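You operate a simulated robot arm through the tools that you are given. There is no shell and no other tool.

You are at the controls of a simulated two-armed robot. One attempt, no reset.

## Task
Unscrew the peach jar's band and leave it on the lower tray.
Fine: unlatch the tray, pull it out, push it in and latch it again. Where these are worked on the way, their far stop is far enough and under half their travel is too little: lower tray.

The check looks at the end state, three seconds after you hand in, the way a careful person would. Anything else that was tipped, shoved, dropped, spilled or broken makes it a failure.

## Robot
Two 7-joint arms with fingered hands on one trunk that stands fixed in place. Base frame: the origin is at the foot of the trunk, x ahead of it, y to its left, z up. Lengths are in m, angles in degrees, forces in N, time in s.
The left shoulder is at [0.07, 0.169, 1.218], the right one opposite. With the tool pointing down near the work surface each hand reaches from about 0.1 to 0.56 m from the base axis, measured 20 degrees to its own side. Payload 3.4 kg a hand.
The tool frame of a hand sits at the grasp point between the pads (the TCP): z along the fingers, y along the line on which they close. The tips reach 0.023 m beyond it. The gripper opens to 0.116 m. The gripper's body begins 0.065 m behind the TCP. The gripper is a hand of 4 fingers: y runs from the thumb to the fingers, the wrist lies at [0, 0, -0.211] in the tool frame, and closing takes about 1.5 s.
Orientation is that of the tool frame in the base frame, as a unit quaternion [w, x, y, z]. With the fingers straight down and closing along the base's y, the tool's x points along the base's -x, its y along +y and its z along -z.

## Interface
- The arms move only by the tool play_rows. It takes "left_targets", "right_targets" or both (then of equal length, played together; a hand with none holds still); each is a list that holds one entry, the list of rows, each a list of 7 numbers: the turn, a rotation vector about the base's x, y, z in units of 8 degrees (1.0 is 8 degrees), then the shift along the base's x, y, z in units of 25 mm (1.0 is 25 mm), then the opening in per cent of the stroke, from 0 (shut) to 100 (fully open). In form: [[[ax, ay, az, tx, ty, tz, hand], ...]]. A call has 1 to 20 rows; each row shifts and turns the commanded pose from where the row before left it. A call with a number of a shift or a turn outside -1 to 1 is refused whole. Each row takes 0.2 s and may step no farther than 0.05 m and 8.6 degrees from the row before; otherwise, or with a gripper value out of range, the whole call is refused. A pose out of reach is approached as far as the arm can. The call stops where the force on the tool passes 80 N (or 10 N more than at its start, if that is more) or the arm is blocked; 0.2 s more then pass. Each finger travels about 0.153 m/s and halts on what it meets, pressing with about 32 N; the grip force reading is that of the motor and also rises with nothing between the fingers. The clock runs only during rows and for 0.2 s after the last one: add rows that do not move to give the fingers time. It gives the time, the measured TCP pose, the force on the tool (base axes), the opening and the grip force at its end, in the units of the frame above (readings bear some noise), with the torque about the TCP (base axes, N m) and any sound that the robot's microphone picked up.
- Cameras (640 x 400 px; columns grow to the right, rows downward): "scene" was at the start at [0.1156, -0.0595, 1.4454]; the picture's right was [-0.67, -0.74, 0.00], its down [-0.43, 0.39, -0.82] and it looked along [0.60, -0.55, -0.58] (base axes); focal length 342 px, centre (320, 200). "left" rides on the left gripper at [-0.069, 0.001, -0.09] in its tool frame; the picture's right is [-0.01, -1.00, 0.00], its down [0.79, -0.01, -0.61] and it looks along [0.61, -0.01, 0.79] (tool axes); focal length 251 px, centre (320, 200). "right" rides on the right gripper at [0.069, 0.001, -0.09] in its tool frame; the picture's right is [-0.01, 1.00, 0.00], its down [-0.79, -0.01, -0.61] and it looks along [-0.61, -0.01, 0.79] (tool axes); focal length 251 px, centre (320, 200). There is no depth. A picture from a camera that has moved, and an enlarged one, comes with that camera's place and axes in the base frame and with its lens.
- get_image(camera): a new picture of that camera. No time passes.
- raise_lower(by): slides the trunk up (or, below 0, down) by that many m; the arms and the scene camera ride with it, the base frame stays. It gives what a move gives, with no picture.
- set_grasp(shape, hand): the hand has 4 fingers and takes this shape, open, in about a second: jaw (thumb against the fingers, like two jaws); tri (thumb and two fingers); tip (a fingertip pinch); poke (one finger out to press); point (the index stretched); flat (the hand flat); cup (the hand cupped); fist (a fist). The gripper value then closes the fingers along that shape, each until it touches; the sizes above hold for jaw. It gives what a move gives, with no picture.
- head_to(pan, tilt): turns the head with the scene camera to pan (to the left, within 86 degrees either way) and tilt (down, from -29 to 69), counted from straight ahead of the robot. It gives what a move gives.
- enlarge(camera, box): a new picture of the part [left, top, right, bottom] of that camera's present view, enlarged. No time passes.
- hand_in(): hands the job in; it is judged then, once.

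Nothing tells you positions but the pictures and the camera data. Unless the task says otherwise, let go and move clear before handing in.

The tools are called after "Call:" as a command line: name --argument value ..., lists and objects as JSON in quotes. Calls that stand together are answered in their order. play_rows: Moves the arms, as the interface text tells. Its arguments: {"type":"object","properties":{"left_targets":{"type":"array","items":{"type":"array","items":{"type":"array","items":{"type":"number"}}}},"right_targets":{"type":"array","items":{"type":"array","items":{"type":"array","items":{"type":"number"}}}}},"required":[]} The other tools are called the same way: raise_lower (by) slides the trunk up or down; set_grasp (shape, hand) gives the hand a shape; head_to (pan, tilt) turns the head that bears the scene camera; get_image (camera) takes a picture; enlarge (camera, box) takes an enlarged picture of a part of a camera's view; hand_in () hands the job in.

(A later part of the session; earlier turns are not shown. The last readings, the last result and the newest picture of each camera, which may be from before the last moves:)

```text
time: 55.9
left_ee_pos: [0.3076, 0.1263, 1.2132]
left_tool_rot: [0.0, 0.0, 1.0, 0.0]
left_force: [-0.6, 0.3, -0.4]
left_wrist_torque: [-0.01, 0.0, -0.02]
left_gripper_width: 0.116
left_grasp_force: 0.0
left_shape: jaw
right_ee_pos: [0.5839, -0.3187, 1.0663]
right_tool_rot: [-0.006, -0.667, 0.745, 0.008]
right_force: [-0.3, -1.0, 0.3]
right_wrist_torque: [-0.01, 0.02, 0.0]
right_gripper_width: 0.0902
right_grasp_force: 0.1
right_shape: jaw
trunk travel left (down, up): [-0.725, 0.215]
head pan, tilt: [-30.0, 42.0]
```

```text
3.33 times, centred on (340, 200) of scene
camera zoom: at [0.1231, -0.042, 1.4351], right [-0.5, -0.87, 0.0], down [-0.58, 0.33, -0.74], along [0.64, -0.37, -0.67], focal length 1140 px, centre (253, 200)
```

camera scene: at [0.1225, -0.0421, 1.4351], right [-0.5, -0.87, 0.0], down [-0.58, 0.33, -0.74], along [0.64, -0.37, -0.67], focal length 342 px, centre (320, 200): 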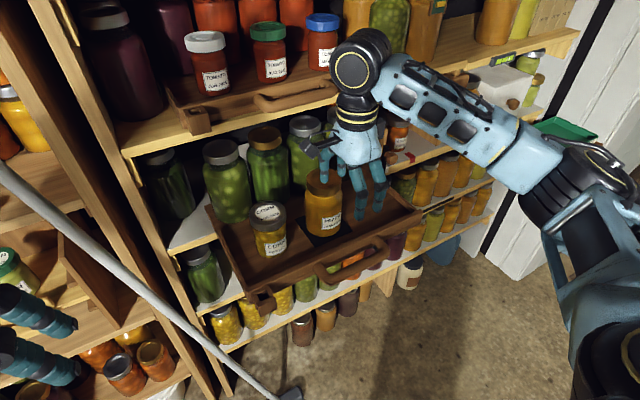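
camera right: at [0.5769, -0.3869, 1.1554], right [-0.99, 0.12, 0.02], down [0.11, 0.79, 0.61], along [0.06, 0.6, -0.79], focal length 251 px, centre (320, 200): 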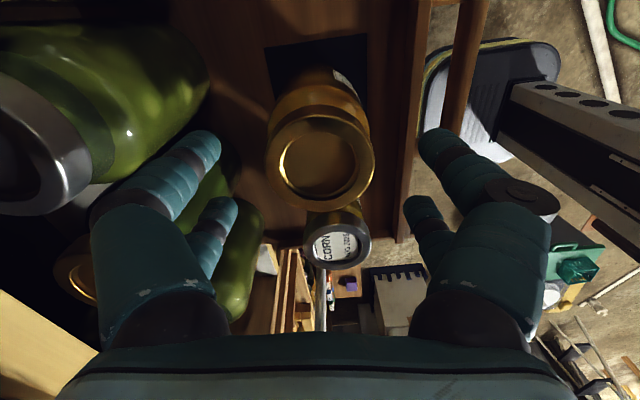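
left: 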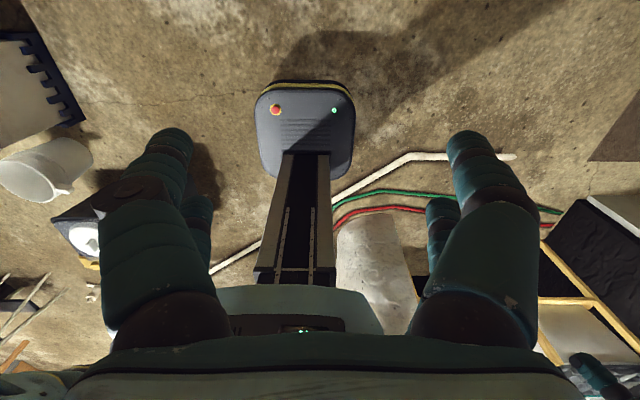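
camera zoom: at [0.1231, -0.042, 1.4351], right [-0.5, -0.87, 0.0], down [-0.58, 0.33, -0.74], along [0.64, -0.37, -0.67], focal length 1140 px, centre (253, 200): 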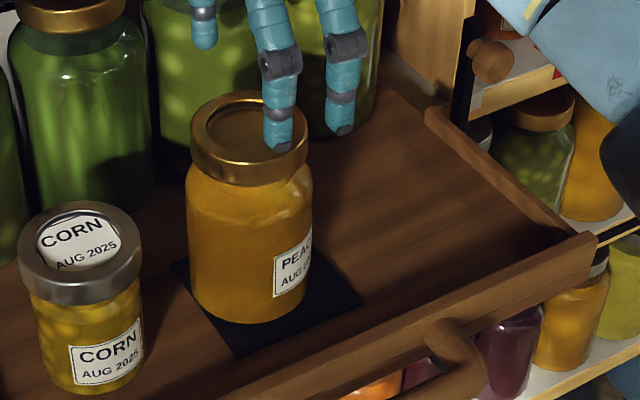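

The jar stands well on the mat with the band still on. I wind the hand back 174° above the lid for a second stroke.

Call:
play_rows --right_targets '[[[0, 0, -1, 0, 0.033, 0, 78], [0, 0, -1, 0, 0.033, 0, 78], [0, 0, -1, 0, 0.033, 0, 78], [0, 0, -1, 0, 0.033, 0, 78], [0, 0, -1, 0, 0.033, 0, 78], [0, 0, -1, 0, 0.033, 0, 78], [0, 0, -1, 0, 0.033, 0, 78], [0, 0, -1, 0, 0.033, 0, 78], [0, 0, -1, 0, 0.033, 0, 78], [0, 0, -1, 0, 0.033, 0, 78], [0, 0, -1, 0, 0.033, 0, 78], [0, 0, -1, 0, 0.033, 0, 78], [0, 0, -1, 0, 0.033, 0, 78], [0, 0, -1, 0, 0.033, 0, 78], [0, 0, -1, 0, 0.033, 0, 78], [0, 0, -1, 0, 0.033, 0, 78], [0, 0, -1, 0, 0.033, 0, 78], [0, 0, -1, 0, 0.033, 0, 78], [0, 0, -1, 0, 0.033, 0, 78], [0, 0, -1, 0, 0.033, 0, 78]]]'

Call:
play_rows --right_targets '[[[0, 0, -0.875, 0.02, 0.033, 0, 78], [0, 0, -0.875, 0.02, 0.033, 0, 78], [0, 0, 0, 0, 0, 0, 78]]]'

Call:
get_image --camera "right"

Call:
enlarge --camera "scene" --box '[280, 140, 400, 260]'

```text
time: 60.1
left_ee_pos: [0.3057, 0.1262, 1.2129]
left_tool_rot: [0.0, -0.001, 1.0, 0.0]
left_force: [0.0, 0.6, 0.4]
left_wrist_torque: [0.01, 0.01, 0.01]
left_gripper_width: 0.1158
left_grasp_force: 0.0
left_shape: jaw
right_ee_pos: [0.5836, -0.3024, 1.0653]
right_tool_rot: [0.005, 0.62, 0.785, 0.007]
right_force: [0.4, 0.2, 0.0]
right_wrist_torque: [0.02, -0.01, 0.05]
right_gripper_width: 0.09
right_grasp_force: 0.1
right_shape: jaw
trunk travel left (down, up): [-0.725, 0.215]
head pan, tilt: [-30.0, 42.0]
```

```text
time: 60.9
left_ee_pos: [0.3071, 0.1268, 1.213]
left_tool_rot: [-0.001, -0.001, 1.0, 0.0]
left_force: [-0.1, 0.2, 0.2]
left_wrist_torque: [0.01, -0.01, 0.03]
left_gripper_width: 0.1155
left_grasp_force: 0.0
left_shape: jaw
right_ee_pos: [0.5854, -0.3003, 1.0661]
right_tool_rot: [0.006, 0.71, 0.704, 0.006]
right_force: [0.9, 0.3, 0.5]
right_wrist_torque: [0.0, -0.03, 0.02]
right_gripper_width: 0.0899
right_grasp_force: 0.0
right_shape: jaw
trunk travel left (down, up): [-0.725, 0.215]
head pan, tilt: [-30.0, 42.0]
```

```text
taken
camera right: at [0.5839, -0.2326, 1.1557], right [1.0, -0.02, 0.02], down [-0.02, -0.79, 0.61], along [0.0, -0.61, -0.79], focal length 251 px, centre (320, 200)
```

right: 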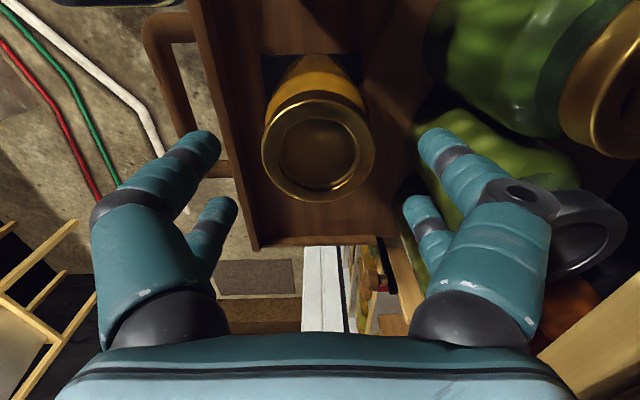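

```text
3.33 times, centred on (340, 200) of scene
camera zoom: at [0.123, -0.0421, 1.4351], right [-0.5, -0.87, 0.0], down [-0.58, 0.33, -0.74], along [0.64, -0.37, -0.67], focal length 1140 px, centre (253, 200)
```

zoom: 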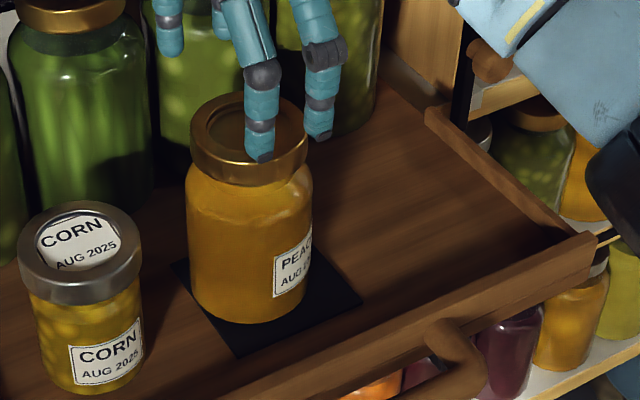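

Views from opposite sides put the lid's top lower than I thought, at z 1.01 and centre [0.583, -0.307]. I'll take hold about 7 mm lower this time for a better bite, and close.

Call:
play_rows --right_targets '[[[0, 0, 0, -0.1, 0.12, -0.4, 78], [0, 0, 0, 0, 0, -0.6, 78], [0, 0, 0, 0, 0, -0.6, 78], [0, 0, 0, 0, 0, -0.34, 78], [0, 0, 0, 0, 0, 0, 60], [0, 0, 0, 0, 0, 0, 45], [0, 0, 0, 0, 0, 0, 30], [0, 0, 0, 0, 0, 0, 20], [0, 0, 0, 0, 0, 0, 20]]]'

Call:
get_image --camera "right"

Call:
enlarge --camera "scene" --box '[280, 140, 400, 260]'

```text
time: 62.9
left_ee_pos: [0.3069, 0.1275, 1.2126]
left_tool_rot: [0.0, 0.0, 1.0, 0.0]
left_force: [0.3, 0.3, 0.1]
left_wrist_torque: [0.02, 0.01, 0.02]
left_gripper_width: 0.1157
left_grasp_force: 0.2
left_shape: jaw
right_ee_pos: [0.5832, -0.2983, 1.0172]
right_tool_rot: [0.006, 0.71, 0.704, 0.007]
right_force: [1.7, 0.6, -0.2]
right_wrist_torque: [0.02, 0.02, -0.01]
right_gripper_width: 0.0462
right_grasp_force: 32.1
right_shape: jaw
trunk travel left (down, up): [-0.725, 0.215]
head pan, tilt: [-30.0, 42.0]
```

```text
taken
camera right: at [0.5825, -0.2298, 1.1066], right [1.0, -0.02, 0.02], down [-0.02, -0.79, 0.61], along [0.0, -0.61, -0.79], focal length 251 px, centre (320, 200)
```

right: 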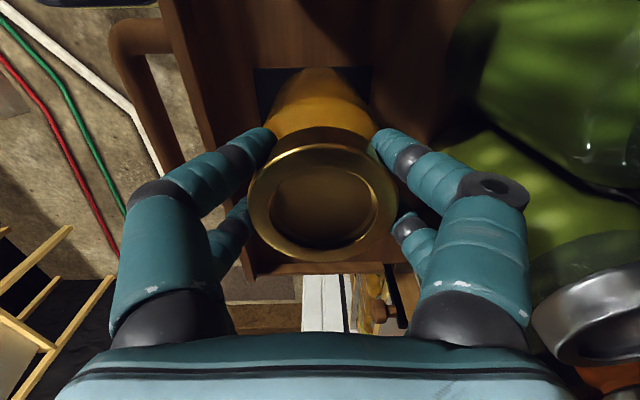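

```text
3.33 times, centred on (340, 200) of scene
camera zoom: at [0.1236, -0.042, 1.435], right [-0.5, -0.87, 0.0], down [-0.58, 0.33, -0.74], along [0.64, -0.37, -0.67], focal length 1140 px, centre (253, 200)
```

zoom: 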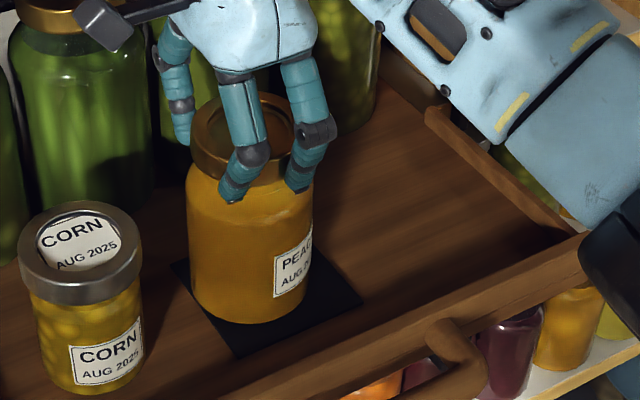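

A firm hold lower on the band. Second stroke, first half.

Call:
play_rows --right_targets '[[[0, 0, 1, -0.05, -0.004, 0, 20], [0, 0, 1, -0.049, -0.01, 0, 20], [0, 0, 1, -0.047, -0.017, 0, 20], [0, 0, 1, -0.044, -0.024, 0, 20], [0, 0, 1, -0.041, -0.03, 0, 20], [0, 0, 1, -0.036, -0.035, 0, 20], [0, 0, 1, -0.031, -0.04, 0, 20], [0, 0, 1, -0.025, -0.043, 0, 20], [0, 0, 1, -0.019, -0.047, 0, 20], [0, 0, 1, -0.012, -0.049, 0, 20]]]'

Call:
enlarge --camera "scene" --box '[280, 140, 400, 260]'

```text
time: 65.1
left_ee_pos: [0.3079, 0.1275, 1.214]
left_tool_rot: [0.0, 0.0, 1.0, 0.0]
left_force: [-0.4, 0.3, 0.3]
left_wrist_torque: [0.0, 0.01, 0.02]
left_gripper_width: 0.1161
left_grasp_force: 0.1
left_shape: jaw
right_ee_pos: [0.5738, -0.3053, 1.0174]
right_tool_rot: [0.001, 0.09, 0.996, 0.01]
right_force: [2.0, 0.5, -0.5]
right_wrist_torque: [-0.02, -0.03, -0.01]
right_gripper_width: 0.0457
right_grasp_force: 32.0
right_shape: jaw
trunk travel left (down, up): [-0.725, 0.215]
head pan, tilt: [-30.0, 42.0]
```

```text
3.33 times, centred on (340, 200) of scene
camera zoom: at [0.1236, -0.0418, 1.4351], right [-0.5, -0.87, 0.0], down [-0.58, 0.33, -0.74], along [0.64, -0.37, -0.67], focal length 1140 px, centre (253, 200)
```

zoom: 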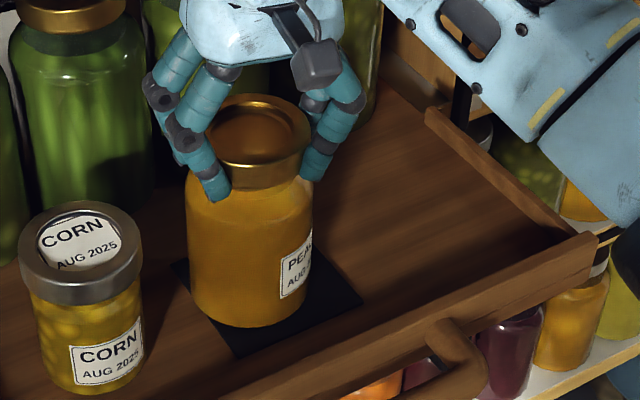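

Call:
play_rows --right_targets '[[[0, 0, 1, -0.005, -0.05, 0.005, 20], [0, 0, 1, 0.002, -0.05, 0.005, 20], [0, 0, 1, 0.009, -0.05, 0.005, 20], [0, 0, 1, 0.016, -0.048, 0.005, 20], [0, 0, 1, 0.022, -0.045, 0.005, 20], [0, 0, 1, 0.028, -0.042, 0.005, 20], [0, 0, 1, 0.034, -0.037, 0.005, 20], [0, 0, 1, 0.038, -0.032, 0.005, 20], [0, 0, 1, 0.042, -0.027, 0.005, 20], [0, 0, 1, 0.046, -0.02, 0.005, 20], [0, 0, 1, 0.048, -0.014, 0.005, 20], [0, 0, 0, 0, 0, 0, 20]]]'

Call:
get_image --camera "right"

Call:
enlarge --camera "scene" --box '[280, 140, 400, 260]'

```text
time: 67.7
left_ee_pos: [0.3078, 0.1277, 1.2134]
left_tool_rot: [0.0, 0.0, 1.0, 0.001]
left_force: [0.4, -0.9, -0.3]
left_wrist_torque: [-0.01, -0.01, -0.02]
left_gripper_width: 0.1156
left_grasp_force: 0.1
left_shape: jaw
right_ee_pos: [0.5811, -0.3165, 1.0195]
right_tool_rot: [-0.006, -0.627, 0.779, 0.008]
right_force: [0.9, 1.1, 0.2]
right_wrist_torque: [0.05, 0.0, -0.01]
right_gripper_width: 0.0455
right_grasp_force: 31.8
right_shape: jaw
trunk travel left (down, up): [-0.725, 0.215]
head pan, tilt: [-30.0, 42.0]
```

```text
taken
camera right: at [0.5663, -0.3832, 1.1087], right [-0.97, 0.22, 0.02], down [0.19, 0.77, 0.61], along [0.12, 0.6, -0.79], focal length 251 px, centre (320, 200)
```

right: 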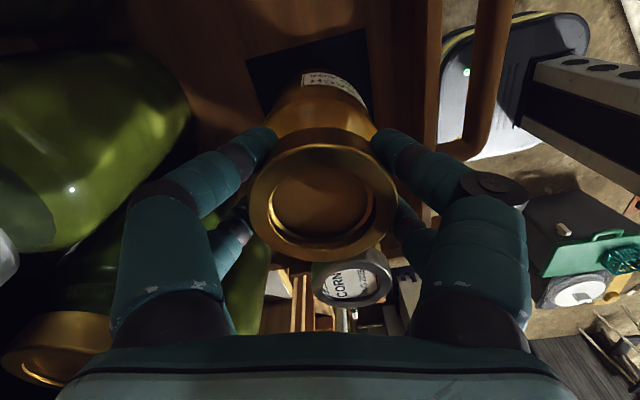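

```text
3.33 times, centred on (340, 200) of scene
camera zoom: at [0.1232, -0.0421, 1.4351], right [-0.5, -0.87, 0.0], down [-0.58, 0.33, -0.74], along [0.64, -0.37, -0.67], focal length 1140 px, centre (253, 200)
```

zoom: 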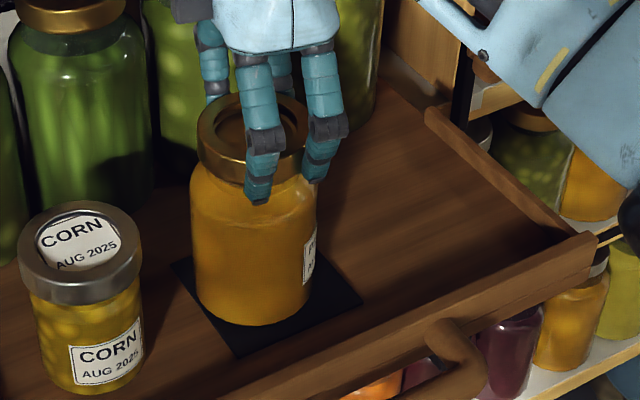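

The jar turned somewhat more on this half, though it stays in place. I release, lift, and wind back while measuring the band's height from both sides.

Call:
play_rows --right_targets '[[[0, 0, 0, 0, 0, 0, 40], [0, 0, 0, 0, 0, 0, 60], [0, 0, 0, 0, 0, 0, 78], [0, 0, 0, 0, 0, 0, 78], [0, 0, 0, 0, 0, 0.5, 78], [0, 0, 0, 0, 0, 0.9, 78], [0, 0, 0, 0, 0, 0.5, 78], [0, 0, 0, 0, 0, 0, 78]]]'

Call:
enlarge --camera "right" --box '[240, 40, 400, 240]'

Call:
enlarge --camera "scene" --box '[280, 140, 400, 260]'

```text
time: 69.5
left_ee_pos: [0.3082, 0.1259, 1.2148]
left_tool_rot: [-0.001, 0.0, 1.0, 0.0]
left_force: [-0.5, 0.1, -0.5]
left_wrist_torque: [0.01, -0.02, -0.01]
left_gripper_width: 0.116
left_grasp_force: 0.1
left_shape: jaw
right_ee_pos: [0.5807, -0.3161, 1.0667]
right_tool_rot: [-0.006, -0.627, 0.779, 0.008]
right_force: [0.0, 0.3, 0.1]
right_wrist_torque: [-0.01, 0.04, -0.01]
right_gripper_width: 0.09
right_grasp_force: 0.1
right_shape: jaw
trunk travel left (down, up): [-0.725, 0.215]
head pan, tilt: [-30.0, 42.0]
```

```text
2.00 times, centred on (320, 140) of right
camera zoom: at [0.567, -0.384, 1.1566], right [-0.97, 0.22, 0.02], down [0.19, 0.77, 0.61], along [0.12, 0.59, -0.79], focal length 503 px, centre (320, 320)
```

zoom: 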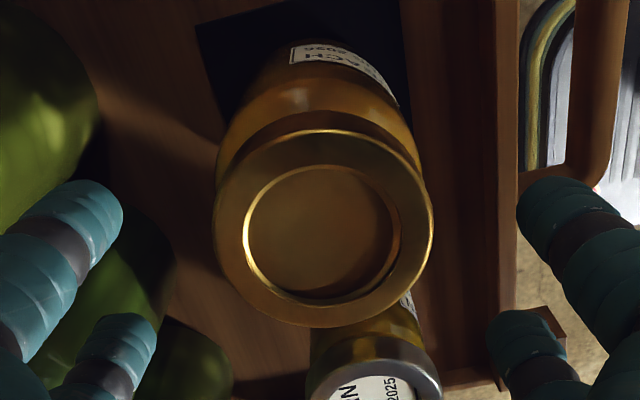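

```text
3.33 times, centred on (340, 200) of scene
camera zoom: at [0.1231, -0.0422, 1.4351], right [-0.5, -0.87, 0.0], down [-0.58, 0.33, -0.74], along [0.64, -0.37, -0.67], focal length 1140 px, centre (253, 200)
```

zoom: 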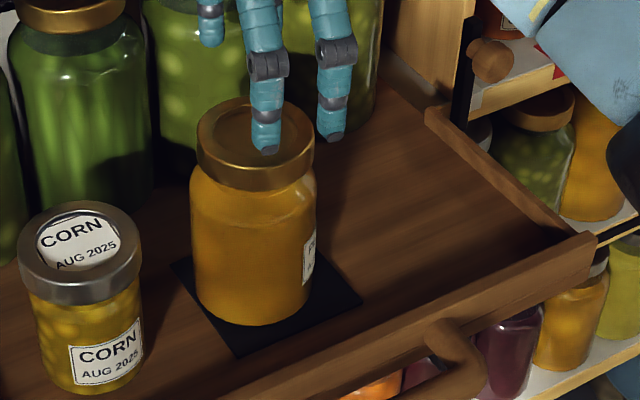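

No visible rise yet, but the near-zero torque suggests the band is turning easily. I wind back a bit further this time for a longer third stroke.

Call:
play_rows --right_targets '[[[0, 0, -1, 0, 0.03, 0, 78], [0, 0, -1, 0, 0.03, 0, 78], [0, 0, -1, 0, 0.03, 0, 78], [0, 0, -1, 0, 0.03, 0, 78], [0, 0, -1, 0, 0.03, 0, 78], [0, 0, -1, 0, 0.03, 0, 78], [0, 0, -1, 0, 0.03, 0, 78], [0, 0, -1, 0, 0.03, 0, 78], [0, 0, -1, 0, 0.03, 0, 78], [0, 0, -1, 0, 0.03, 0, 78], [0, 0, -1, 0, 0.03, 0, 78], [0, 0, -1, 0, 0.03, 0, 78], [0, 0, -1, 0, 0.03, 0, 78], [0, 0, -1, 0, 0.03, 0, 78], [0, 0, -1, 0, 0.03, 0, 78], [0, 0, -1, 0, 0.03, 0, 78], [0, 0, -1, 0, 0.03, 0, 78], [0, 0, -1, 0, 0.03, 0, 78], [0, 0, -1, 0, 0.03, 0, 78], [0, 0, -1, 0, 0.03, 0, 78]]]'

Call:
play_rows --right_targets '[[[0, 0, -1, 0.03, 0.03, 0, 78], [0, 0, -1, 0.03, 0.03, 0, 78], [0, 0, -1, 0.03, 0.03, 0, 78], [0, 0, -0.7, 0.03, 0.03, 0, 78], [0, 0, 0, 0, 0, 0, 78]]]'

Call:
get_image --camera "right"

Call:
get_image --camera "scene"

```text
time: 73.7
left_ee_pos: [0.3074, 0.1257, 1.214]
left_tool_rot: [0.0, 0.0, 1.0, 0.001]
left_force: [0.4, 0.1, 0.0]
left_wrist_torque: [0.01, 0.01, -0.02]
left_gripper_width: 0.1159
left_grasp_force: 0.0
left_shape: jaw
right_ee_pos: [0.5803, -0.3001, 1.0661]
right_tool_rot: [0.005, 0.66, 0.751, 0.006]
right_force: [0.1, 0.3, 0.8]
right_wrist_torque: [0.0, -0.03, -0.03]
right_gripper_width: 0.0902
right_grasp_force: 0.0
right_shape: jaw
trunk travel left (down, up): [-0.725, 0.215]
head pan, tilt: [-30.0, 42.0]
```

```text
time: 74.9
left_ee_pos: [0.307, 0.1262, 1.2134]
left_tool_rot: [0.001, 0.0, 1.0, 0.0]
left_force: [0.7, -0.3, 0.6]
left_wrist_torque: [0.02, 0.0, -0.03]
left_gripper_width: 0.1158
left_grasp_force: 0.0
left_shape: jaw
right_ee_pos: [0.5823, -0.2966, 1.066]
right_tool_rot: [0.006, 0.829, 0.559, 0.005]
right_force: [0.0, 0.4, 0.1]
right_wrist_torque: [-0.03, 0.03, 0.01]
right_gripper_width: 0.09
right_grasp_force: 0.1
right_shape: jaw
trunk travel left (down, up): [-0.725, 0.215]
head pan, tilt: [-30.0, 42.0]
```

```text
taken
camera right: at [0.6078, -0.2331, 1.1561], right [0.92, -0.38, 0.02], down [-0.32, -0.73, 0.61], along [-0.22, -0.57, -0.79], focal length 251 px, centre (320, 200)
```

right: 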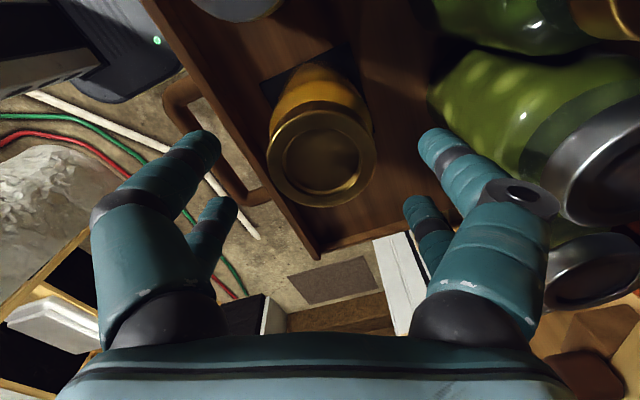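

```text
taken
camera scene: at [0.123, -0.0421, 1.4351], right [-0.5, -0.87, 0.0], down [-0.58, 0.33, -0.74], along [0.64, -0.37, -0.67], focal length 342 px, centre (320, 200)
```

scene: 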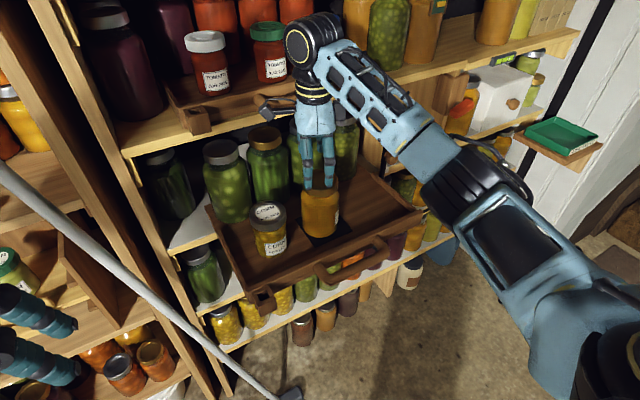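

Lid centre is now [0.581, -0.307], top about 1.005. I go down again and grip slightly lower for the third stroke.

Call:
play_rows --right_targets '[[[0, 0, 0, 0.1, -0.04, -0.5, 78], [0, 0, 0, 0, 0, -0.6, 78], [0, 0, 0, 0, 0, -0.6, 78], [0, 0, 0, 0, 0, -0.4, 78], [0, 0, 0, 0, 0, 0, 60], [0, 0, 0, 0, 0, 0, 45], [0, 0, 0, 0, 0, 0, 30], [0, 0, 0, 0, 0, 0, 10], [0, 0, 0, 0, 0, 0, 0], [0, 0, 0, 0, 0, 0, 0]]]'

Call:
get_image --camera "right"

Call:
enlarge --camera "scene" --box '[280, 140, 400, 260]'

```text
time: 77.1
left_ee_pos: [0.3073, 0.1266, 1.2134]
left_tool_rot: [0.0, 0.0, 1.0, 0.0]
left_force: [0.5, 0.6, -0.4]
left_wrist_torque: [0.0, 0.01, -0.02]
left_gripper_width: 0.1161
left_grasp_force: 0.1
left_shape: jaw
right_ee_pos: [0.5848, -0.2962, 1.0131]
right_tool_rot: [0.008, 0.829, 0.56, 0.005]
right_force: [-0.8, 1.2, -0.9]
right_wrist_torque: [0.0, 0.02, 0.02]
right_gripper_width: 0.0429
right_grasp_force: 32.4
right_shape: jaw
trunk travel left (down, up): [-0.725, 0.215]
head pan, tilt: [-30.0, 42.0]
```

```text
taken
camera right: at [0.61, -0.234, 1.103], right [0.92, -0.38, 0.02], down [-0.31, -0.73, 0.61], along [-0.22, -0.57, -0.79], focal length 251 px, centre (320, 200)
```

right: 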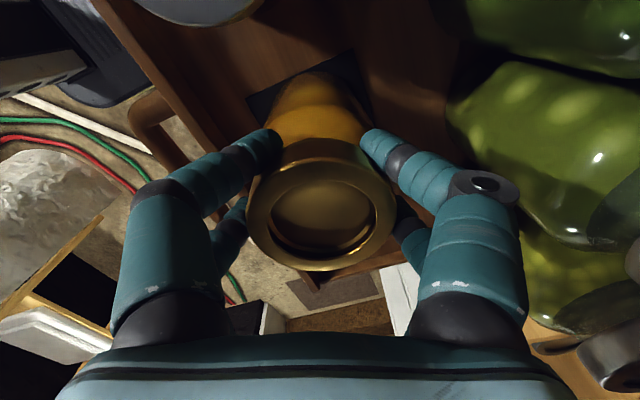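

```text
3.33 times, centred on (340, 200) of scene
camera zoom: at [0.1231, -0.0416, 1.4351], right [-0.5, -0.87, 0.0], down [-0.58, 0.33, -0.74], along [0.64, -0.37, -0.67], focal length 1140 px, centre (253, 200)
```

zoom: 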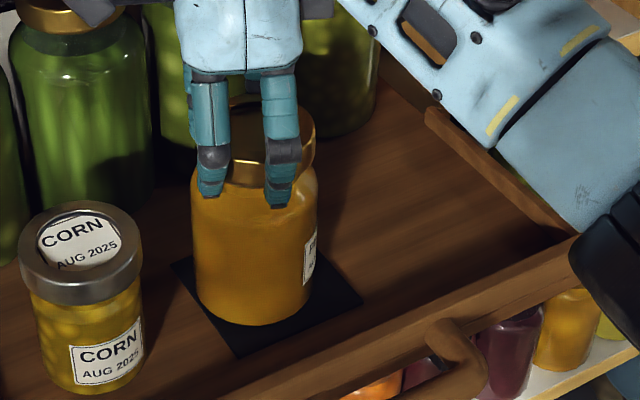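

Gripped at full force. Third stroke, first half.

Call:
play_rows --right_targets '[[[0, 0, 1, -0.053, 0.017, 0, 0], [0, 0, 1, -0.055, 0.01, 0, 0], [0, 0, 1, -0.056, 0.002, 0, 0], [0, 0, 1, -0.055, -0.006, 0, 0], [0, 0, 1, -0.054, -0.0135, 0, 0], [0, 0, 1, -0.052, -0.021, 0, 0], [0, 0, 1, -0.048, -0.028, 0, 0], [0, 0, 1, -0.044, -0.034, 0, 0], [0, 0, 1, -0.039, -0.04, 0, 0], [0, 0, 1, -0.033, -0.045, 0, 0], [0, 0, 1, -0.026, -0.049, 0, 0], [0, 0, 1, -0.019, -0.052, 0, 0], [0, 0, 1, -0.012, -0.055, 0, 0]]]'

Call:
get_image --camera "right"

Call:
enlarge --camera "scene" --box '[280, 140, 400, 260]'

```text
time: 79.9
left_ee_pos: [0.3072, 0.1259, 1.2134]
left_tool_rot: [0.0, 0.001, 1.0, 0.0]
left_force: [0.6, 0.0, 0.2]
left_wrist_torque: [-0.02, 0.0, 0.0]
left_gripper_width: 0.1159
left_grasp_force: 0.2
left_shape: jaw
right_ee_pos: [0.5728, -0.3049, 1.0134]
right_tool_rot: [0.001, 0.069, 0.998, 0.009]
right_force: [0.2, -0.7, -0.1]
right_wrist_torque: [-0.01, 0.02, -0.05]
right_gripper_width: 0.0427
right_grasp_force: 31.7
right_shape: jaw
trunk travel left (down, up): [-0.725, 0.215]
head pan, tilt: [-30.0, 42.0]
```

```text
taken
camera right: at [0.504, -0.2977, 1.1035], right [0.15, 0.99, 0.02], down [0.78, -0.13, 0.61], along [0.6, -0.07, -0.79], focal length 251 px, centre (320, 200)
```

right: 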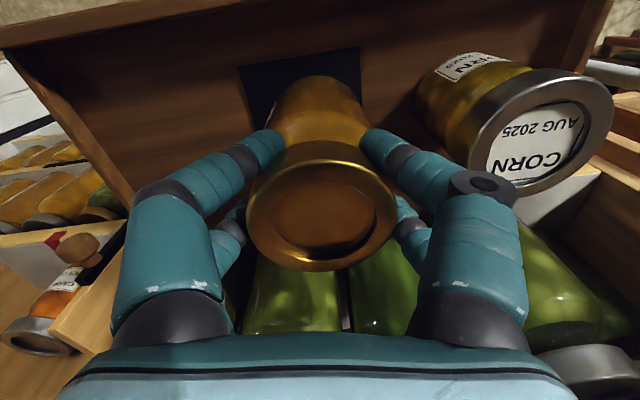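

```text
3.33 times, centred on (340, 200) of scene
camera zoom: at [0.1229, -0.0423, 1.4351], right [-0.5, -0.87, 0.0], down [-0.58, 0.33, -0.74], along [0.64, -0.37, -0.67], focal length 1140 px, centre (253, 200)
```

zoom: 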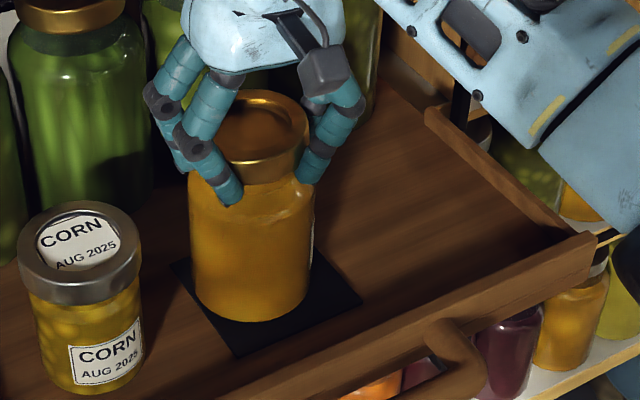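

Call:
play_rows --right_targets '[[[0, 0, 1, -0.004, -0.056, 0.005, 0], [0, 0, 1, 0.004, -0.056, 0.005, 0], [0, 0, 1, 0.012, -0.055, 0.005, 0], [0, 0, 1, 0.019, -0.052, 0.005, 0], [0, 0, 1, 0.026, -0.049, 0.005, 0], [0, 0, 1, 0.033, -0.045, 0.005, 0], [0, 0, 1, 0.039, -0.04, 0.005, 0], [0, 0, 1, 0.044, -0.034, 0.005, 0], [0, 0, 1, 0.048, -0.028, 0.005, 0], [0, 0, 1, 0.052, -0.021, 0.005, 0], [0, 0, 1, 0.054, -0.0135, 0.005, 0], [0, 0, 1, 0.0555, -0.006, 0.005, 0], [0, 0, 1, 0.056, 0.002, 0.005, 0]]]'

Call:
get_image --camera "right"

Call:
enlarge --camera "scene" --box '[280, 140, 400, 260]'

```text
time: 82.7
left_ee_pos: [0.307, 0.1269, 1.2138]
left_tool_rot: [0.001, 0.0, 1.0, 0.0]
left_force: [0.4, -0.4, 0.8]
left_wrist_torque: [0.01, -0.03, -0.01]
left_gripper_width: 0.116
left_grasp_force: 0.0
left_shape: jaw
right_ee_pos: [0.5837, -0.3159, 1.0136]
right_tool_rot: [0.007, 0.744, -0.668, -0.007]
right_force: [1.1, -0.1, 0.0]
right_wrist_torque: [0.0, -0.03, -0.05]
right_gripper_width: 0.0421
right_grasp_force: 31.8
right_shape: jaw
trunk travel left (down, up): [-0.725, 0.215]
head pan, tilt: [-30.0, 42.0]
```

```text
taken
camera right: at [0.5911, -0.3845, 1.1042], right [-0.99, -0.1, 0.02], down [-0.07, 0.79, 0.61], along [-0.07, 0.6, -0.8], focal length 251 px, centre (320, 200)
```

right: 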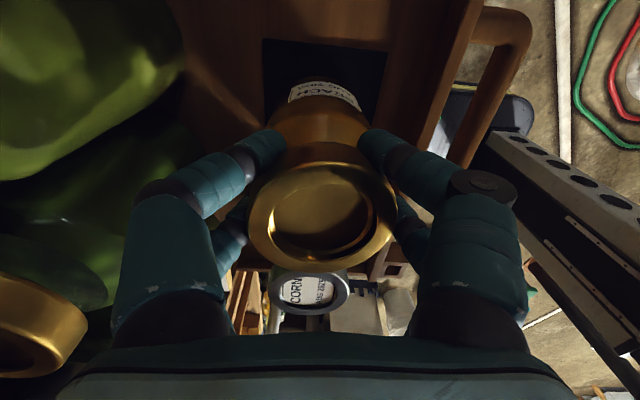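

```text
3.33 times, centred on (340, 200) of scene
camera zoom: at [0.1234, -0.0417, 1.4351], right [-0.5, -0.87, 0.0], down [-0.58, 0.33, -0.74], along [0.64, -0.37, -0.67], focal length 1140 px, centre (253, 200)
```

zoom: 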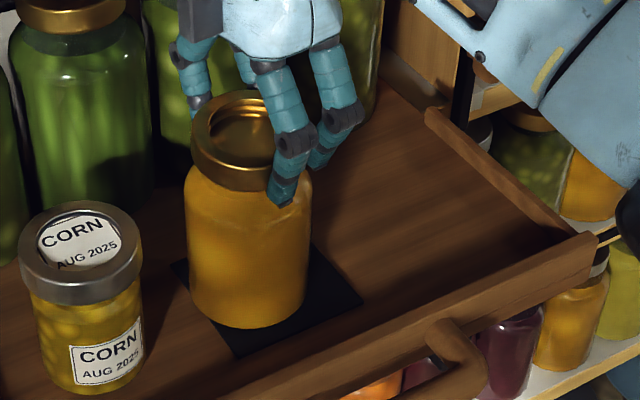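

The band now looks slightly higher on the jar. I test with a small 6 mm lift, watching the vertical force and the jar's foot.

Call:
play_rows --right_targets '[[[0, 0, 0, 0, 0, 0.08, 0], [0, 0, 0, 0, 0, 0.08, 0], [0, 0, 0, 0, 0, 0.08, 0], [0, 0, 0, 0, 0, 0, 0]]]'

Call:
enlarge --camera "scene" --box '[280, 140, 400, 260]'

Call:
enlarge --camera "right" --box '[220, 30, 420, 290]'

```text
time: 83.7
left_ee_pos: [0.3063, 0.1272, 1.2144]
left_tool_rot: [-0.001, 0.0, 1.0, 0.0]
left_force: [-0.6, -0.2, -0.2]
left_wrist_torque: [0.0, -0.01, -0.01]
left_gripper_width: 0.116
left_grasp_force: 0.0
left_shape: jaw
right_ee_pos: [0.5834, -0.3161, 1.0204]
right_tool_rot: [0.007, 0.743, -0.669, -0.006]
right_force: [-0.4, 1.3, -1.3]
right_wrist_torque: [0.0, 0.01, 0.01]
right_gripper_width: 0.0418
right_grasp_force: 31.9
right_shape: jaw
trunk travel left (down, up): [-0.725, 0.215]
head pan, tilt: [-30.0, 42.0]
```

```text
3.33 times, centred on (340, 200) of scene
camera zoom: at [0.1229, -0.0418, 1.4351], right [-0.5, -0.87, 0.0], down [-0.58, 0.33, -0.74], along [0.64, -0.37, -0.67], focal length 1140 px, centre (253, 200)
```

zoom: 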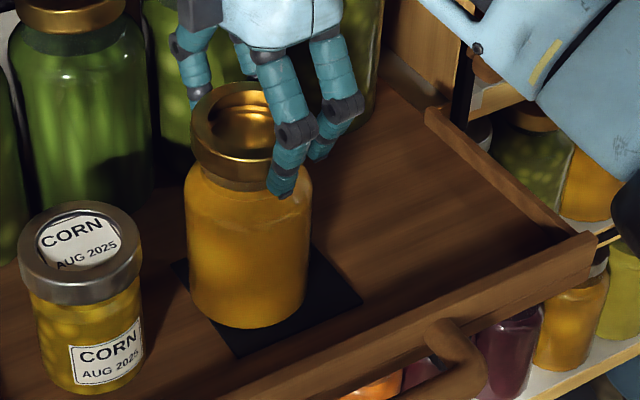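

```text
1.54 times, centred on (320, 160) of right
camera zoom: at [0.591, -0.3849, 1.1104], right [-1.0, -0.1, 0.02], down [-0.06, 0.79, 0.61], along [-0.07, 0.6, -0.79], focal length 387 px, centre (320, 262)
```

zoom: 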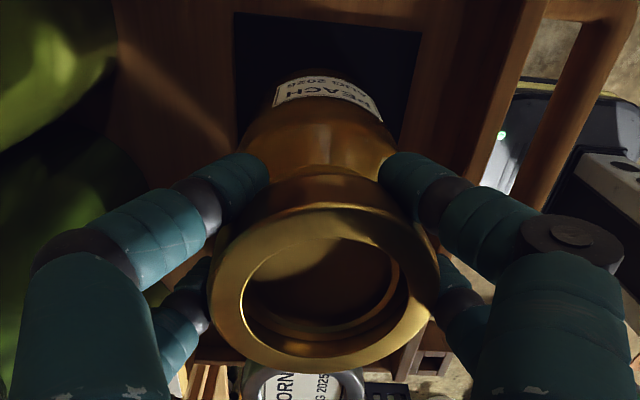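

The band lifts freely while the jar, with its inner lid, stays on the mat. I raise it clear, then turn the hand and carry it over the empty right side of the tray.

Call:
play_rows --right_targets '[[[0, 0, 0, 0, 0, 0.3, 0], [0, 0, 0, 0, 0, 0.5, 0], [0, 0, 0, 0, 0, 0.5, 0], [0, 0, 0, 0, 0, 0.5, 0], [0, 0, 0, 0, 0, 0.4, 0], [0, 0, 0, 0, 0, 0, 0]]]'

Call:
enlarge --camera "scene" --box '[240, 100, 440, 260]'

Call:
get_image --camera "right"

```text
time: 85.1
left_ee_pos: [0.3068, 0.127, 1.2132]
left_tool_rot: [0.0, -0.001, 1.0, 0.001]
left_force: [-0.3, 0.6, 0.0]
left_wrist_torque: [0.01, 0.0, 0.03]
left_gripper_width: 0.1156
left_grasp_force: 0.1
left_shape: jaw
right_ee_pos: [0.5828, -0.3163, 1.0749]
right_tool_rot: [0.007, 0.743, -0.669, -0.007]
right_force: [1.0, -0.6, -0.6]
right_wrist_torque: [0.01, 0.01, 0.0]
right_gripper_width: 0.0416
right_grasp_force: 32.6
right_shape: jaw
trunk travel left (down, up): [-0.725, 0.215]
head pan, tilt: [-30.0, 42.0]
```

```text
2.50 times, centred on (340, 180) of scene
camera zoom: at [0.1231, -0.0421, 1.4351], right [-0.5, -0.87, 0.0], down [-0.58, 0.33, -0.74], along [0.64, -0.37, -0.67], focal length 855 px, centre (270, 250)
```

zoom: 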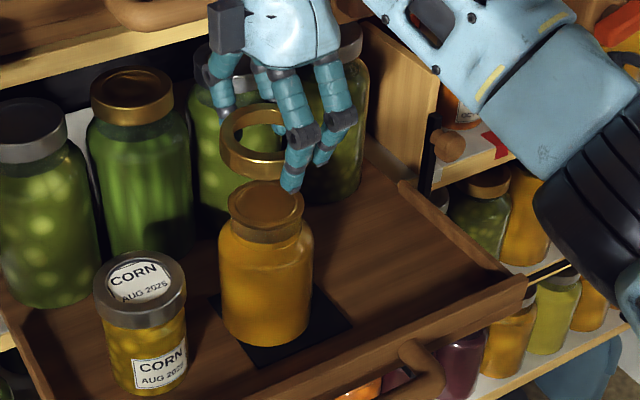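

```text
taken
camera right: at [0.5912, -0.3845, 1.1647], right [-1.0, -0.1, 0.02], down [-0.06, 0.79, 0.61], along [-0.07, 0.6, -0.79], focal length 251 px, centre (320, 200)
```

right: 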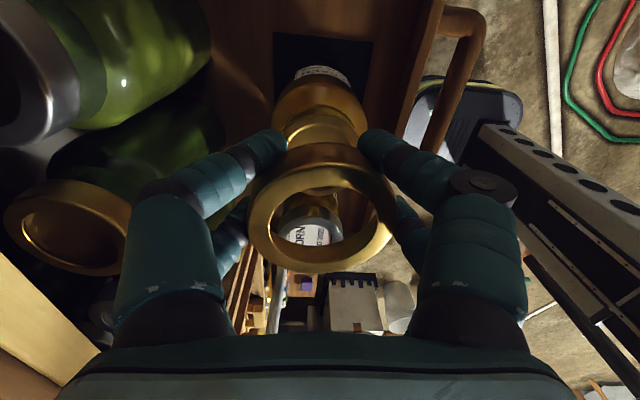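

The ring is off in the fingers and the jar remains lidded. I carry it to about [0.52, -0.42] while turning the hand to close along y.

Call:
play_rows --right_targets '[[[0, 0, -1, -0.21, -0.347, 0, 0], [0, 0, -1, -0.21, -0.347, 0, 0], [0, 0, -1, -0.21, -0.347, 0, 0], [0, 0, -1, -0.21, -0.347, 0, 0], [0, 0, -1, -0.21, -0.347, 0, 0], [0, 0, -1, -0.21, -0.347, 0, 0], [0, 0, -1, -0.21, -0.347, 0, 0], [0, 0, -1, -0.21, -0.347, 0, 0], [0, 0, -1, -0.21, -0.347, 0, 0], [0, 0, -1, -0.21, -0.347, 0, 0], [0, 0, -1, -0.21, -0.347, 0, 0], [0, 0, -1, -0.21, -0.347, 0, 0], [0, 0, 0, 0, 0, 0, 0]]]'

Call:
get_image --camera "scene"

Call:
get_image --camera "right"

```text
time: 87.9
left_ee_pos: [0.3074, 0.1263, 1.2138]
left_tool_rot: [0.0, -0.001, 1.0, 0.0]
left_force: [-0.4, -0.4, 0.2]
left_wrist_torque: [0.01, 0.0, 0.01]
left_gripper_width: 0.1161
left_grasp_force: 0.0
left_shape: jaw
right_ee_pos: [0.5206, -0.4216, 1.0761]
right_tool_rot: [0.001, 0.001, 1.0, 0.008]
right_force: [-0.4, 0.5, 0.1]
right_wrist_torque: [0.04, 0.0, 0.02]
right_gripper_width: 0.041
right_grasp_force: 31.9
right_shape: jaw
trunk travel left (down, up): [-0.725, 0.215]
head pan, tilt: [-30.0, 42.0]
```

```text
taken
camera scene: at [0.1232, -0.0419, 1.4351], right [-0.5, -0.87, 0.0], down [-0.58, 0.33, -0.74], along [0.64, -0.37, -0.67], focal length 342 px, centre (320, 200)
```

scene: 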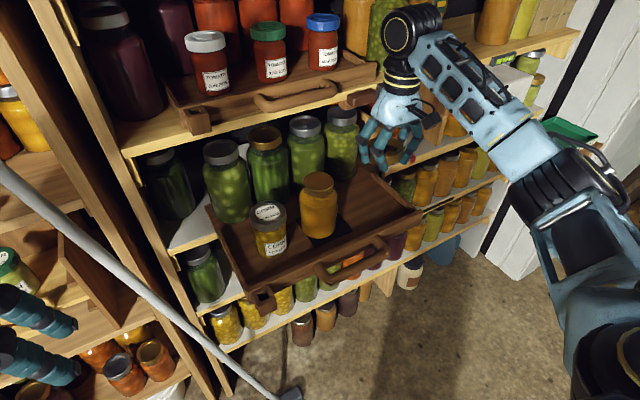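

```text
taken
camera right: at [0.4522, -0.4226, 1.1658], right [0.01, 1.0, 0.02], down [0.79, -0.02, 0.61], along [0.61, 0.01, -0.79], focal length 251 px, centre (320, 200)
```

right: 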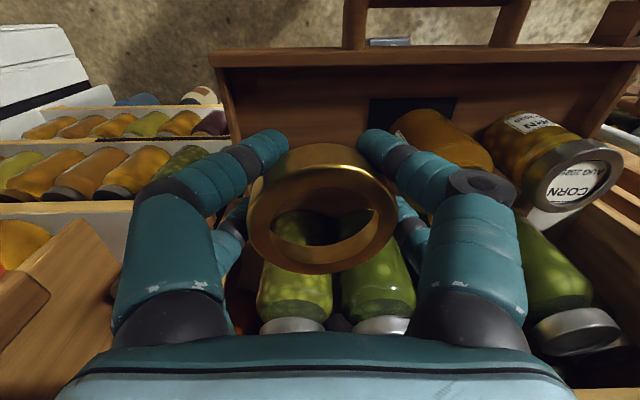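

Clear of the jar and over the empty floor of the tray. I shift 8 mm away from the jar and descend most of the way.

Call:
play_rows --right_targets '[[[0, 0, 0, 0, -0.32, -0.4, 0], [0, 0, 0, 0, 0, -0.8, 0], [0, 0, 0, 0, 0, -0.9, 0], [0, 0, 0, 0, 0, -0.9, 0], [0, 0, 0, 0, 0, -0.9, 0], [0, 0, 0, 0, 0, -0.9, 0], [0, 0, 0, 0, 0, -0.7, 0], [0, 0, 0, 0, 0, -0.4, 0], [0, 0, 0, 0, 0, 0, 0]]]'

Call:
get_image --camera "right"

Call:
enlarge --camera "scene" --box '[260, 110, 460, 280]'

```text
time: 89.9
left_ee_pos: [0.3067, 0.1272, 1.2125]
left_tool_rot: [0.0, 0.0, 1.0, 0.0]
left_force: [-0.3, 0.0, 0.1]
left_wrist_torque: [0.0, -0.01, 0.01]
left_gripper_width: 0.1162
left_grasp_force: 0.1
left_shape: jaw
right_ee_pos: [0.5207, -0.4289, 0.928]
right_tool_rot: [-0.001, -0.001, 1.0, 0.009]
right_force: [-0.8, -0.7, -0.7]
right_wrist_torque: [0.02, 0.0, 0.01]
right_gripper_width: 0.0403
right_grasp_force: 32.0
right_shape: jaw
trunk travel left (down, up): [-0.725, 0.215]
head pan, tilt: [-30.0, 42.0]
```

```text
taken
camera right: at [0.4514, -0.4308, 1.0183], right [0.01, 1.0, 0.02], down [0.79, -0.02, 0.61], along [0.61, 0.01, -0.79], focal length 251 px, centre (320, 200)
```

right: 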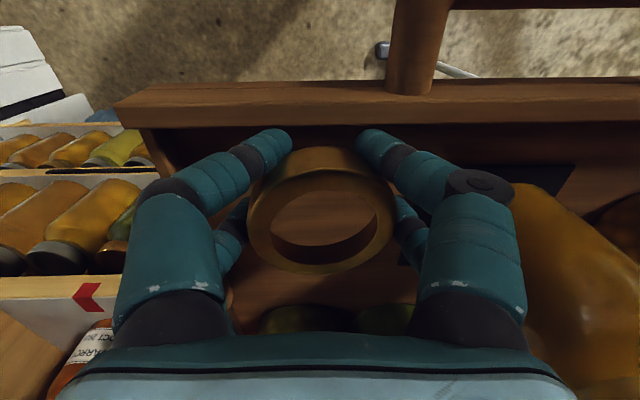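

```text
2.35 times, centred on (360, 195) of scene
camera zoom: at [0.1229, -0.042, 1.4351], right [-0.5, -0.87, 0.0], down [-0.58, 0.33, -0.74], along [0.64, -0.37, -0.67], focal length 805 px, centre (226, 212)
```

zoom: 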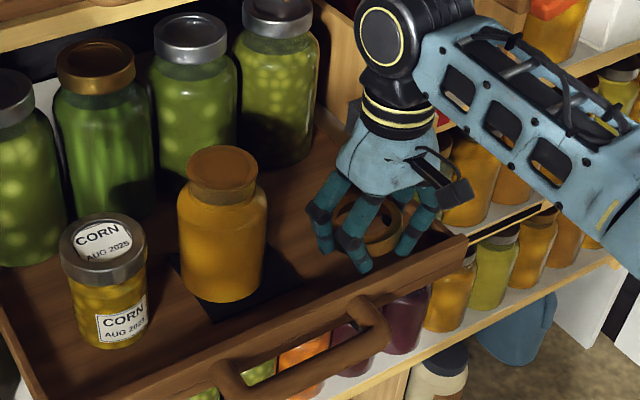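

The front fingertips are close to the tray's front board, so I shift 22 mm deeper into the tray before lowering.

Call:
play_rows --right_targets '[[[0, 0, 0, 0.45, 0, 0, 0], [0, 0, 0, 0.45, 0, 0, 0], [0, 0, 0, 0, 0, -0.3, 0], [0, 0, 0, 0, 0, -0.2, 0], [0, 0, 0, 0, 0, 0, 0]]]'

Call:
get_image --camera "right"

Call:
enlarge --camera "scene" --box '[260, 110, 460, 280]'

```text
time: 91.1
left_ee_pos: [0.3068, 0.1267, 1.2132]
left_tool_rot: [0.001, 0.0, 1.0, 0.0]
left_force: [-0.5, 0.4, -0.1]
left_wrist_torque: [0.0, -0.01, 0.01]
left_gripper_width: 0.1163
left_grasp_force: 0.0
left_shape: jaw
right_ee_pos: [0.542, -0.4292, 0.9155]
right_tool_rot: [0.0, 0.001, 1.0, 0.01]
right_force: [-0.4, -0.5, 0.3]
right_wrist_torque: [0.06, -0.01, 0.0]
right_gripper_width: 0.0384
right_grasp_force: 31.9
right_shape: jaw
trunk travel left (down, up): [-0.725, 0.215]
head pan, tilt: [-30.0, 42.0]
```

```text
taken
camera right: at [0.4739, -0.4305, 1.0056], right [0.01, 1.0, 0.02], down [0.79, -0.02, 0.61], along [0.61, 0.01, -0.79], focal length 251 px, centre (320, 200)
```

right: 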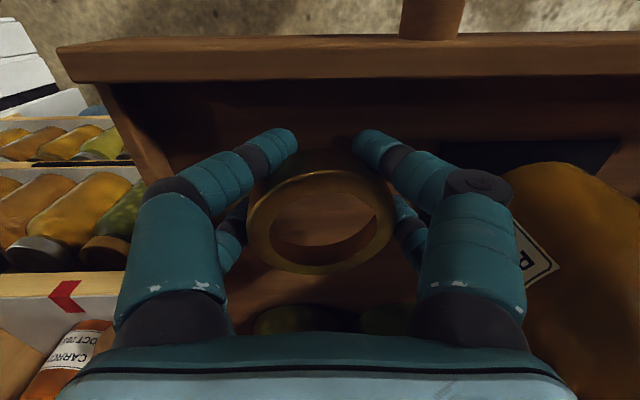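

```text
2.35 times, centred on (360, 195) of scene
camera zoom: at [0.123, -0.042, 1.4351], right [-0.5, -0.87, 0.0], down [-0.58, 0.33, -0.74], along [0.64, -0.37, -0.67], focal length 805 px, centre (226, 212)
```

zoom: 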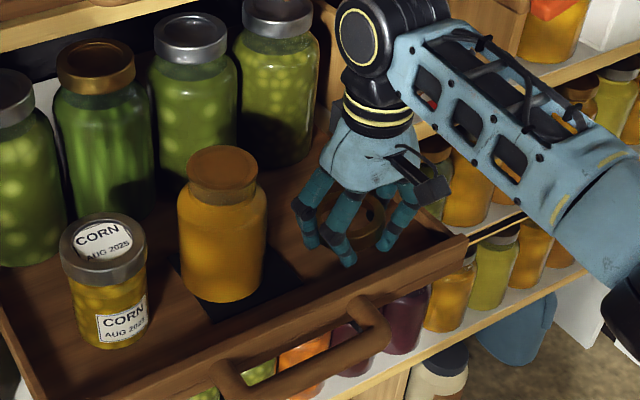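

Call:
play_rows --right_targets '[[[0, 0, 0, 0, 0, -0.2, 0], [0, 0, 0, 0, 0, -0.15, 0], [0, 0, 0, 0, 0, 0, 0]]]'

Call:
get_image --camera "right"

```text
time: 91.9
left_ee_pos: [0.3072, 0.1276, 1.2137]
left_tool_rot: [0.0, 0.0, 1.0, 0.0]
left_force: [0.0, 0.8, 0.7]
left_wrist_torque: [0.0, 0.0, -0.02]
left_gripper_width: 0.1157
left_grasp_force: 0.1
left_shape: jaw
right_ee_pos: [0.5424, -0.4288, 0.9065]
right_tool_rot: [0.0, 0.0, 1.0, 0.009]
right_force: [0.4, 0.3, -1.1]
right_wrist_torque: [0.04, 0.0, -0.01]
right_gripper_width: 0.039
right_grasp_force: 31.6
right_shape: jaw
trunk travel left (down, up): [-0.725, 0.215]
head pan, tilt: [-30.0, 42.0]
```

```text
taken
camera right: at [0.4747, -0.4302, 0.9967], right [0.01, 1.0, 0.02], down [0.79, -0.02, 0.61], along [0.61, 0.01, -0.79], focal length 251 px, centre (320, 200)
```

right: 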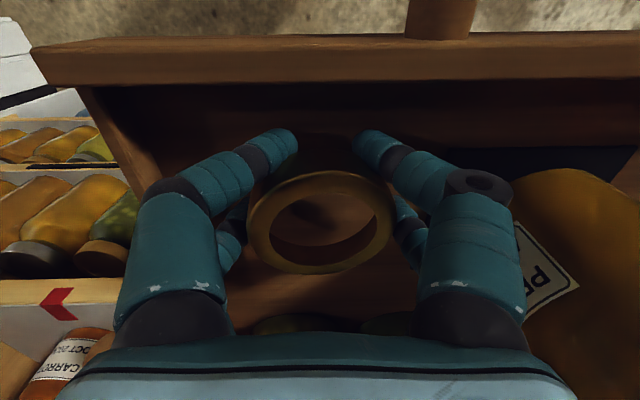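

No contact yet; I keep stepping down by 2–3 mm.

Call:
play_rows --right_targets '[[[0, 0, 0, 0, 0, -0.12, 0], [0, 0, 0, 0, 0, -0.12, 0], [0, 0, 0, 0, 0, 0, 0]]]'

Call:
get_image --camera "right"

```text
time: 92.7
left_ee_pos: [0.3056, 0.1282, 1.2129]
left_tool_rot: [0.001, 0.0, 1.0, -0.001]
left_force: [0.4, 0.0, -0.9]
left_wrist_torque: [0.04, -0.01, -0.02]
left_gripper_width: 0.1158
left_grasp_force: 0.1
left_shape: jaw
right_ee_pos: [0.5425, -0.4279, 0.9033]
right_tool_rot: [0.003, 0.0, 1.0, 0.008]
right_force: [4.3, -4.3, 18.2]
right_wrist_torque: [-0.66, -0.41, 0.11]
right_gripper_width: 0.0378
right_grasp_force: 32.2
right_shape: jaw
trunk travel left (down, up): [-0.725, 0.215]
head pan, tilt: [-30.0, 42.0]
```

```text
taken
camera right: at [0.4738, -0.4289, 0.9929], right [0.01, 1.0, 0.02], down [0.79, -0.02, 0.61], along [0.61, 0.01, -0.79], focal length 251 px, centre (320, 200)
```

right: 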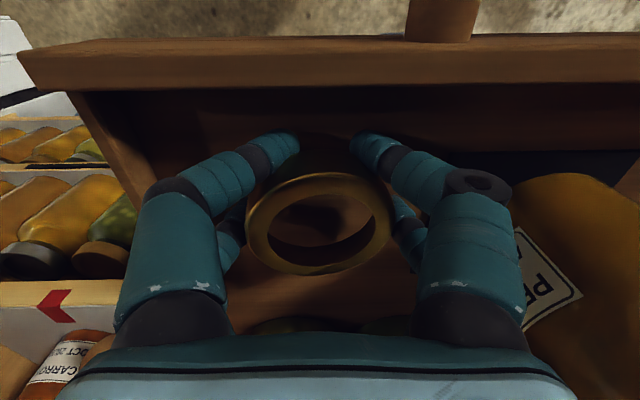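

Contact with the tray floor (18 N). I ease up 2 mm, shift 10 mm away from the jar to leave opening room, and release the ring.

Call:
play_rows --right_targets '[[[0, 0, 0, 0, 0, 0.16, 0], [0, 0, 0, 0, -0.2, 0, 0], [0, 0, 0, 0, -0.2, -0.04, 0], [0, 0, 0, 0, 0, 0, 20], [0, 0, 0, 0, 0, 0, 40], [0, 0, 0, 0, 0, 0, 50], [0, 0, 0, 0, 0, 0, 60], [0, 0, 0, 0, 0, 0, 60]]]'

Call:
get_image --camera "right"

Call:
enlarge --camera "scene" --box '[260, 110, 460, 280]'

```text
time: 94.5
left_ee_pos: [0.306, 0.1272, 1.2136]
left_tool_rot: [-0.001, 0.0, 1.0, 0.0]
left_force: [-0.3, 0.3, -0.5]
left_wrist_torque: [0.02, 0.01, -0.02]
left_gripper_width: 0.1157
left_grasp_force: 0.2
left_shape: jaw
right_ee_pos: [0.5435, -0.439, 0.9041]
right_tool_rot: [0.0, 0.0, 1.0, 0.008]
right_force: [0.3, 1.7, 3.2]
right_wrist_torque: [-0.1, 0.0, -0.01]
right_gripper_width: 0.0682
right_grasp_force: 0.1
right_shape: jaw
trunk travel left (down, up): [-0.725, 0.215]
head pan, tilt: [-30.0, 42.0]
```

```text
taken
camera right: at [0.475, -0.4399, 0.9943], right [0.01, 1.0, 0.02], down [0.79, -0.02, 0.61], along [0.61, 0.01, -0.79], focal length 251 px, centre (320, 200)
```

right: 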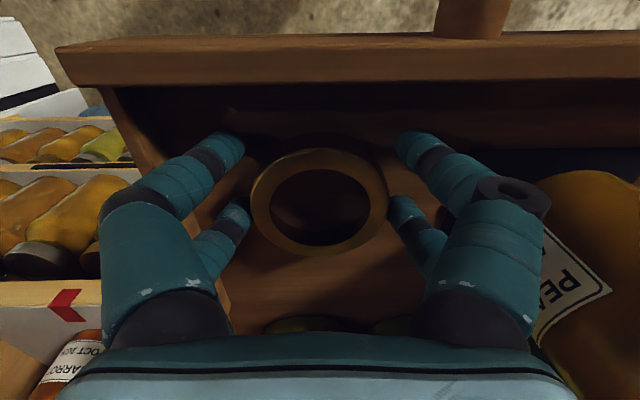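

```text
2.35 times, centred on (360, 195) of scene
camera zoom: at [0.1224, -0.0412, 1.4352], right [-0.5, -0.87, 0.0], down [-0.58, 0.33, -0.74], along [0.64, -0.37, -0.67], focal length 805 px, centre (226, 212)
```

zoom: 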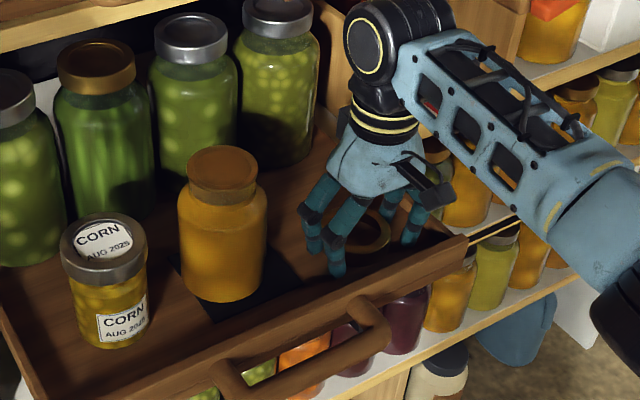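

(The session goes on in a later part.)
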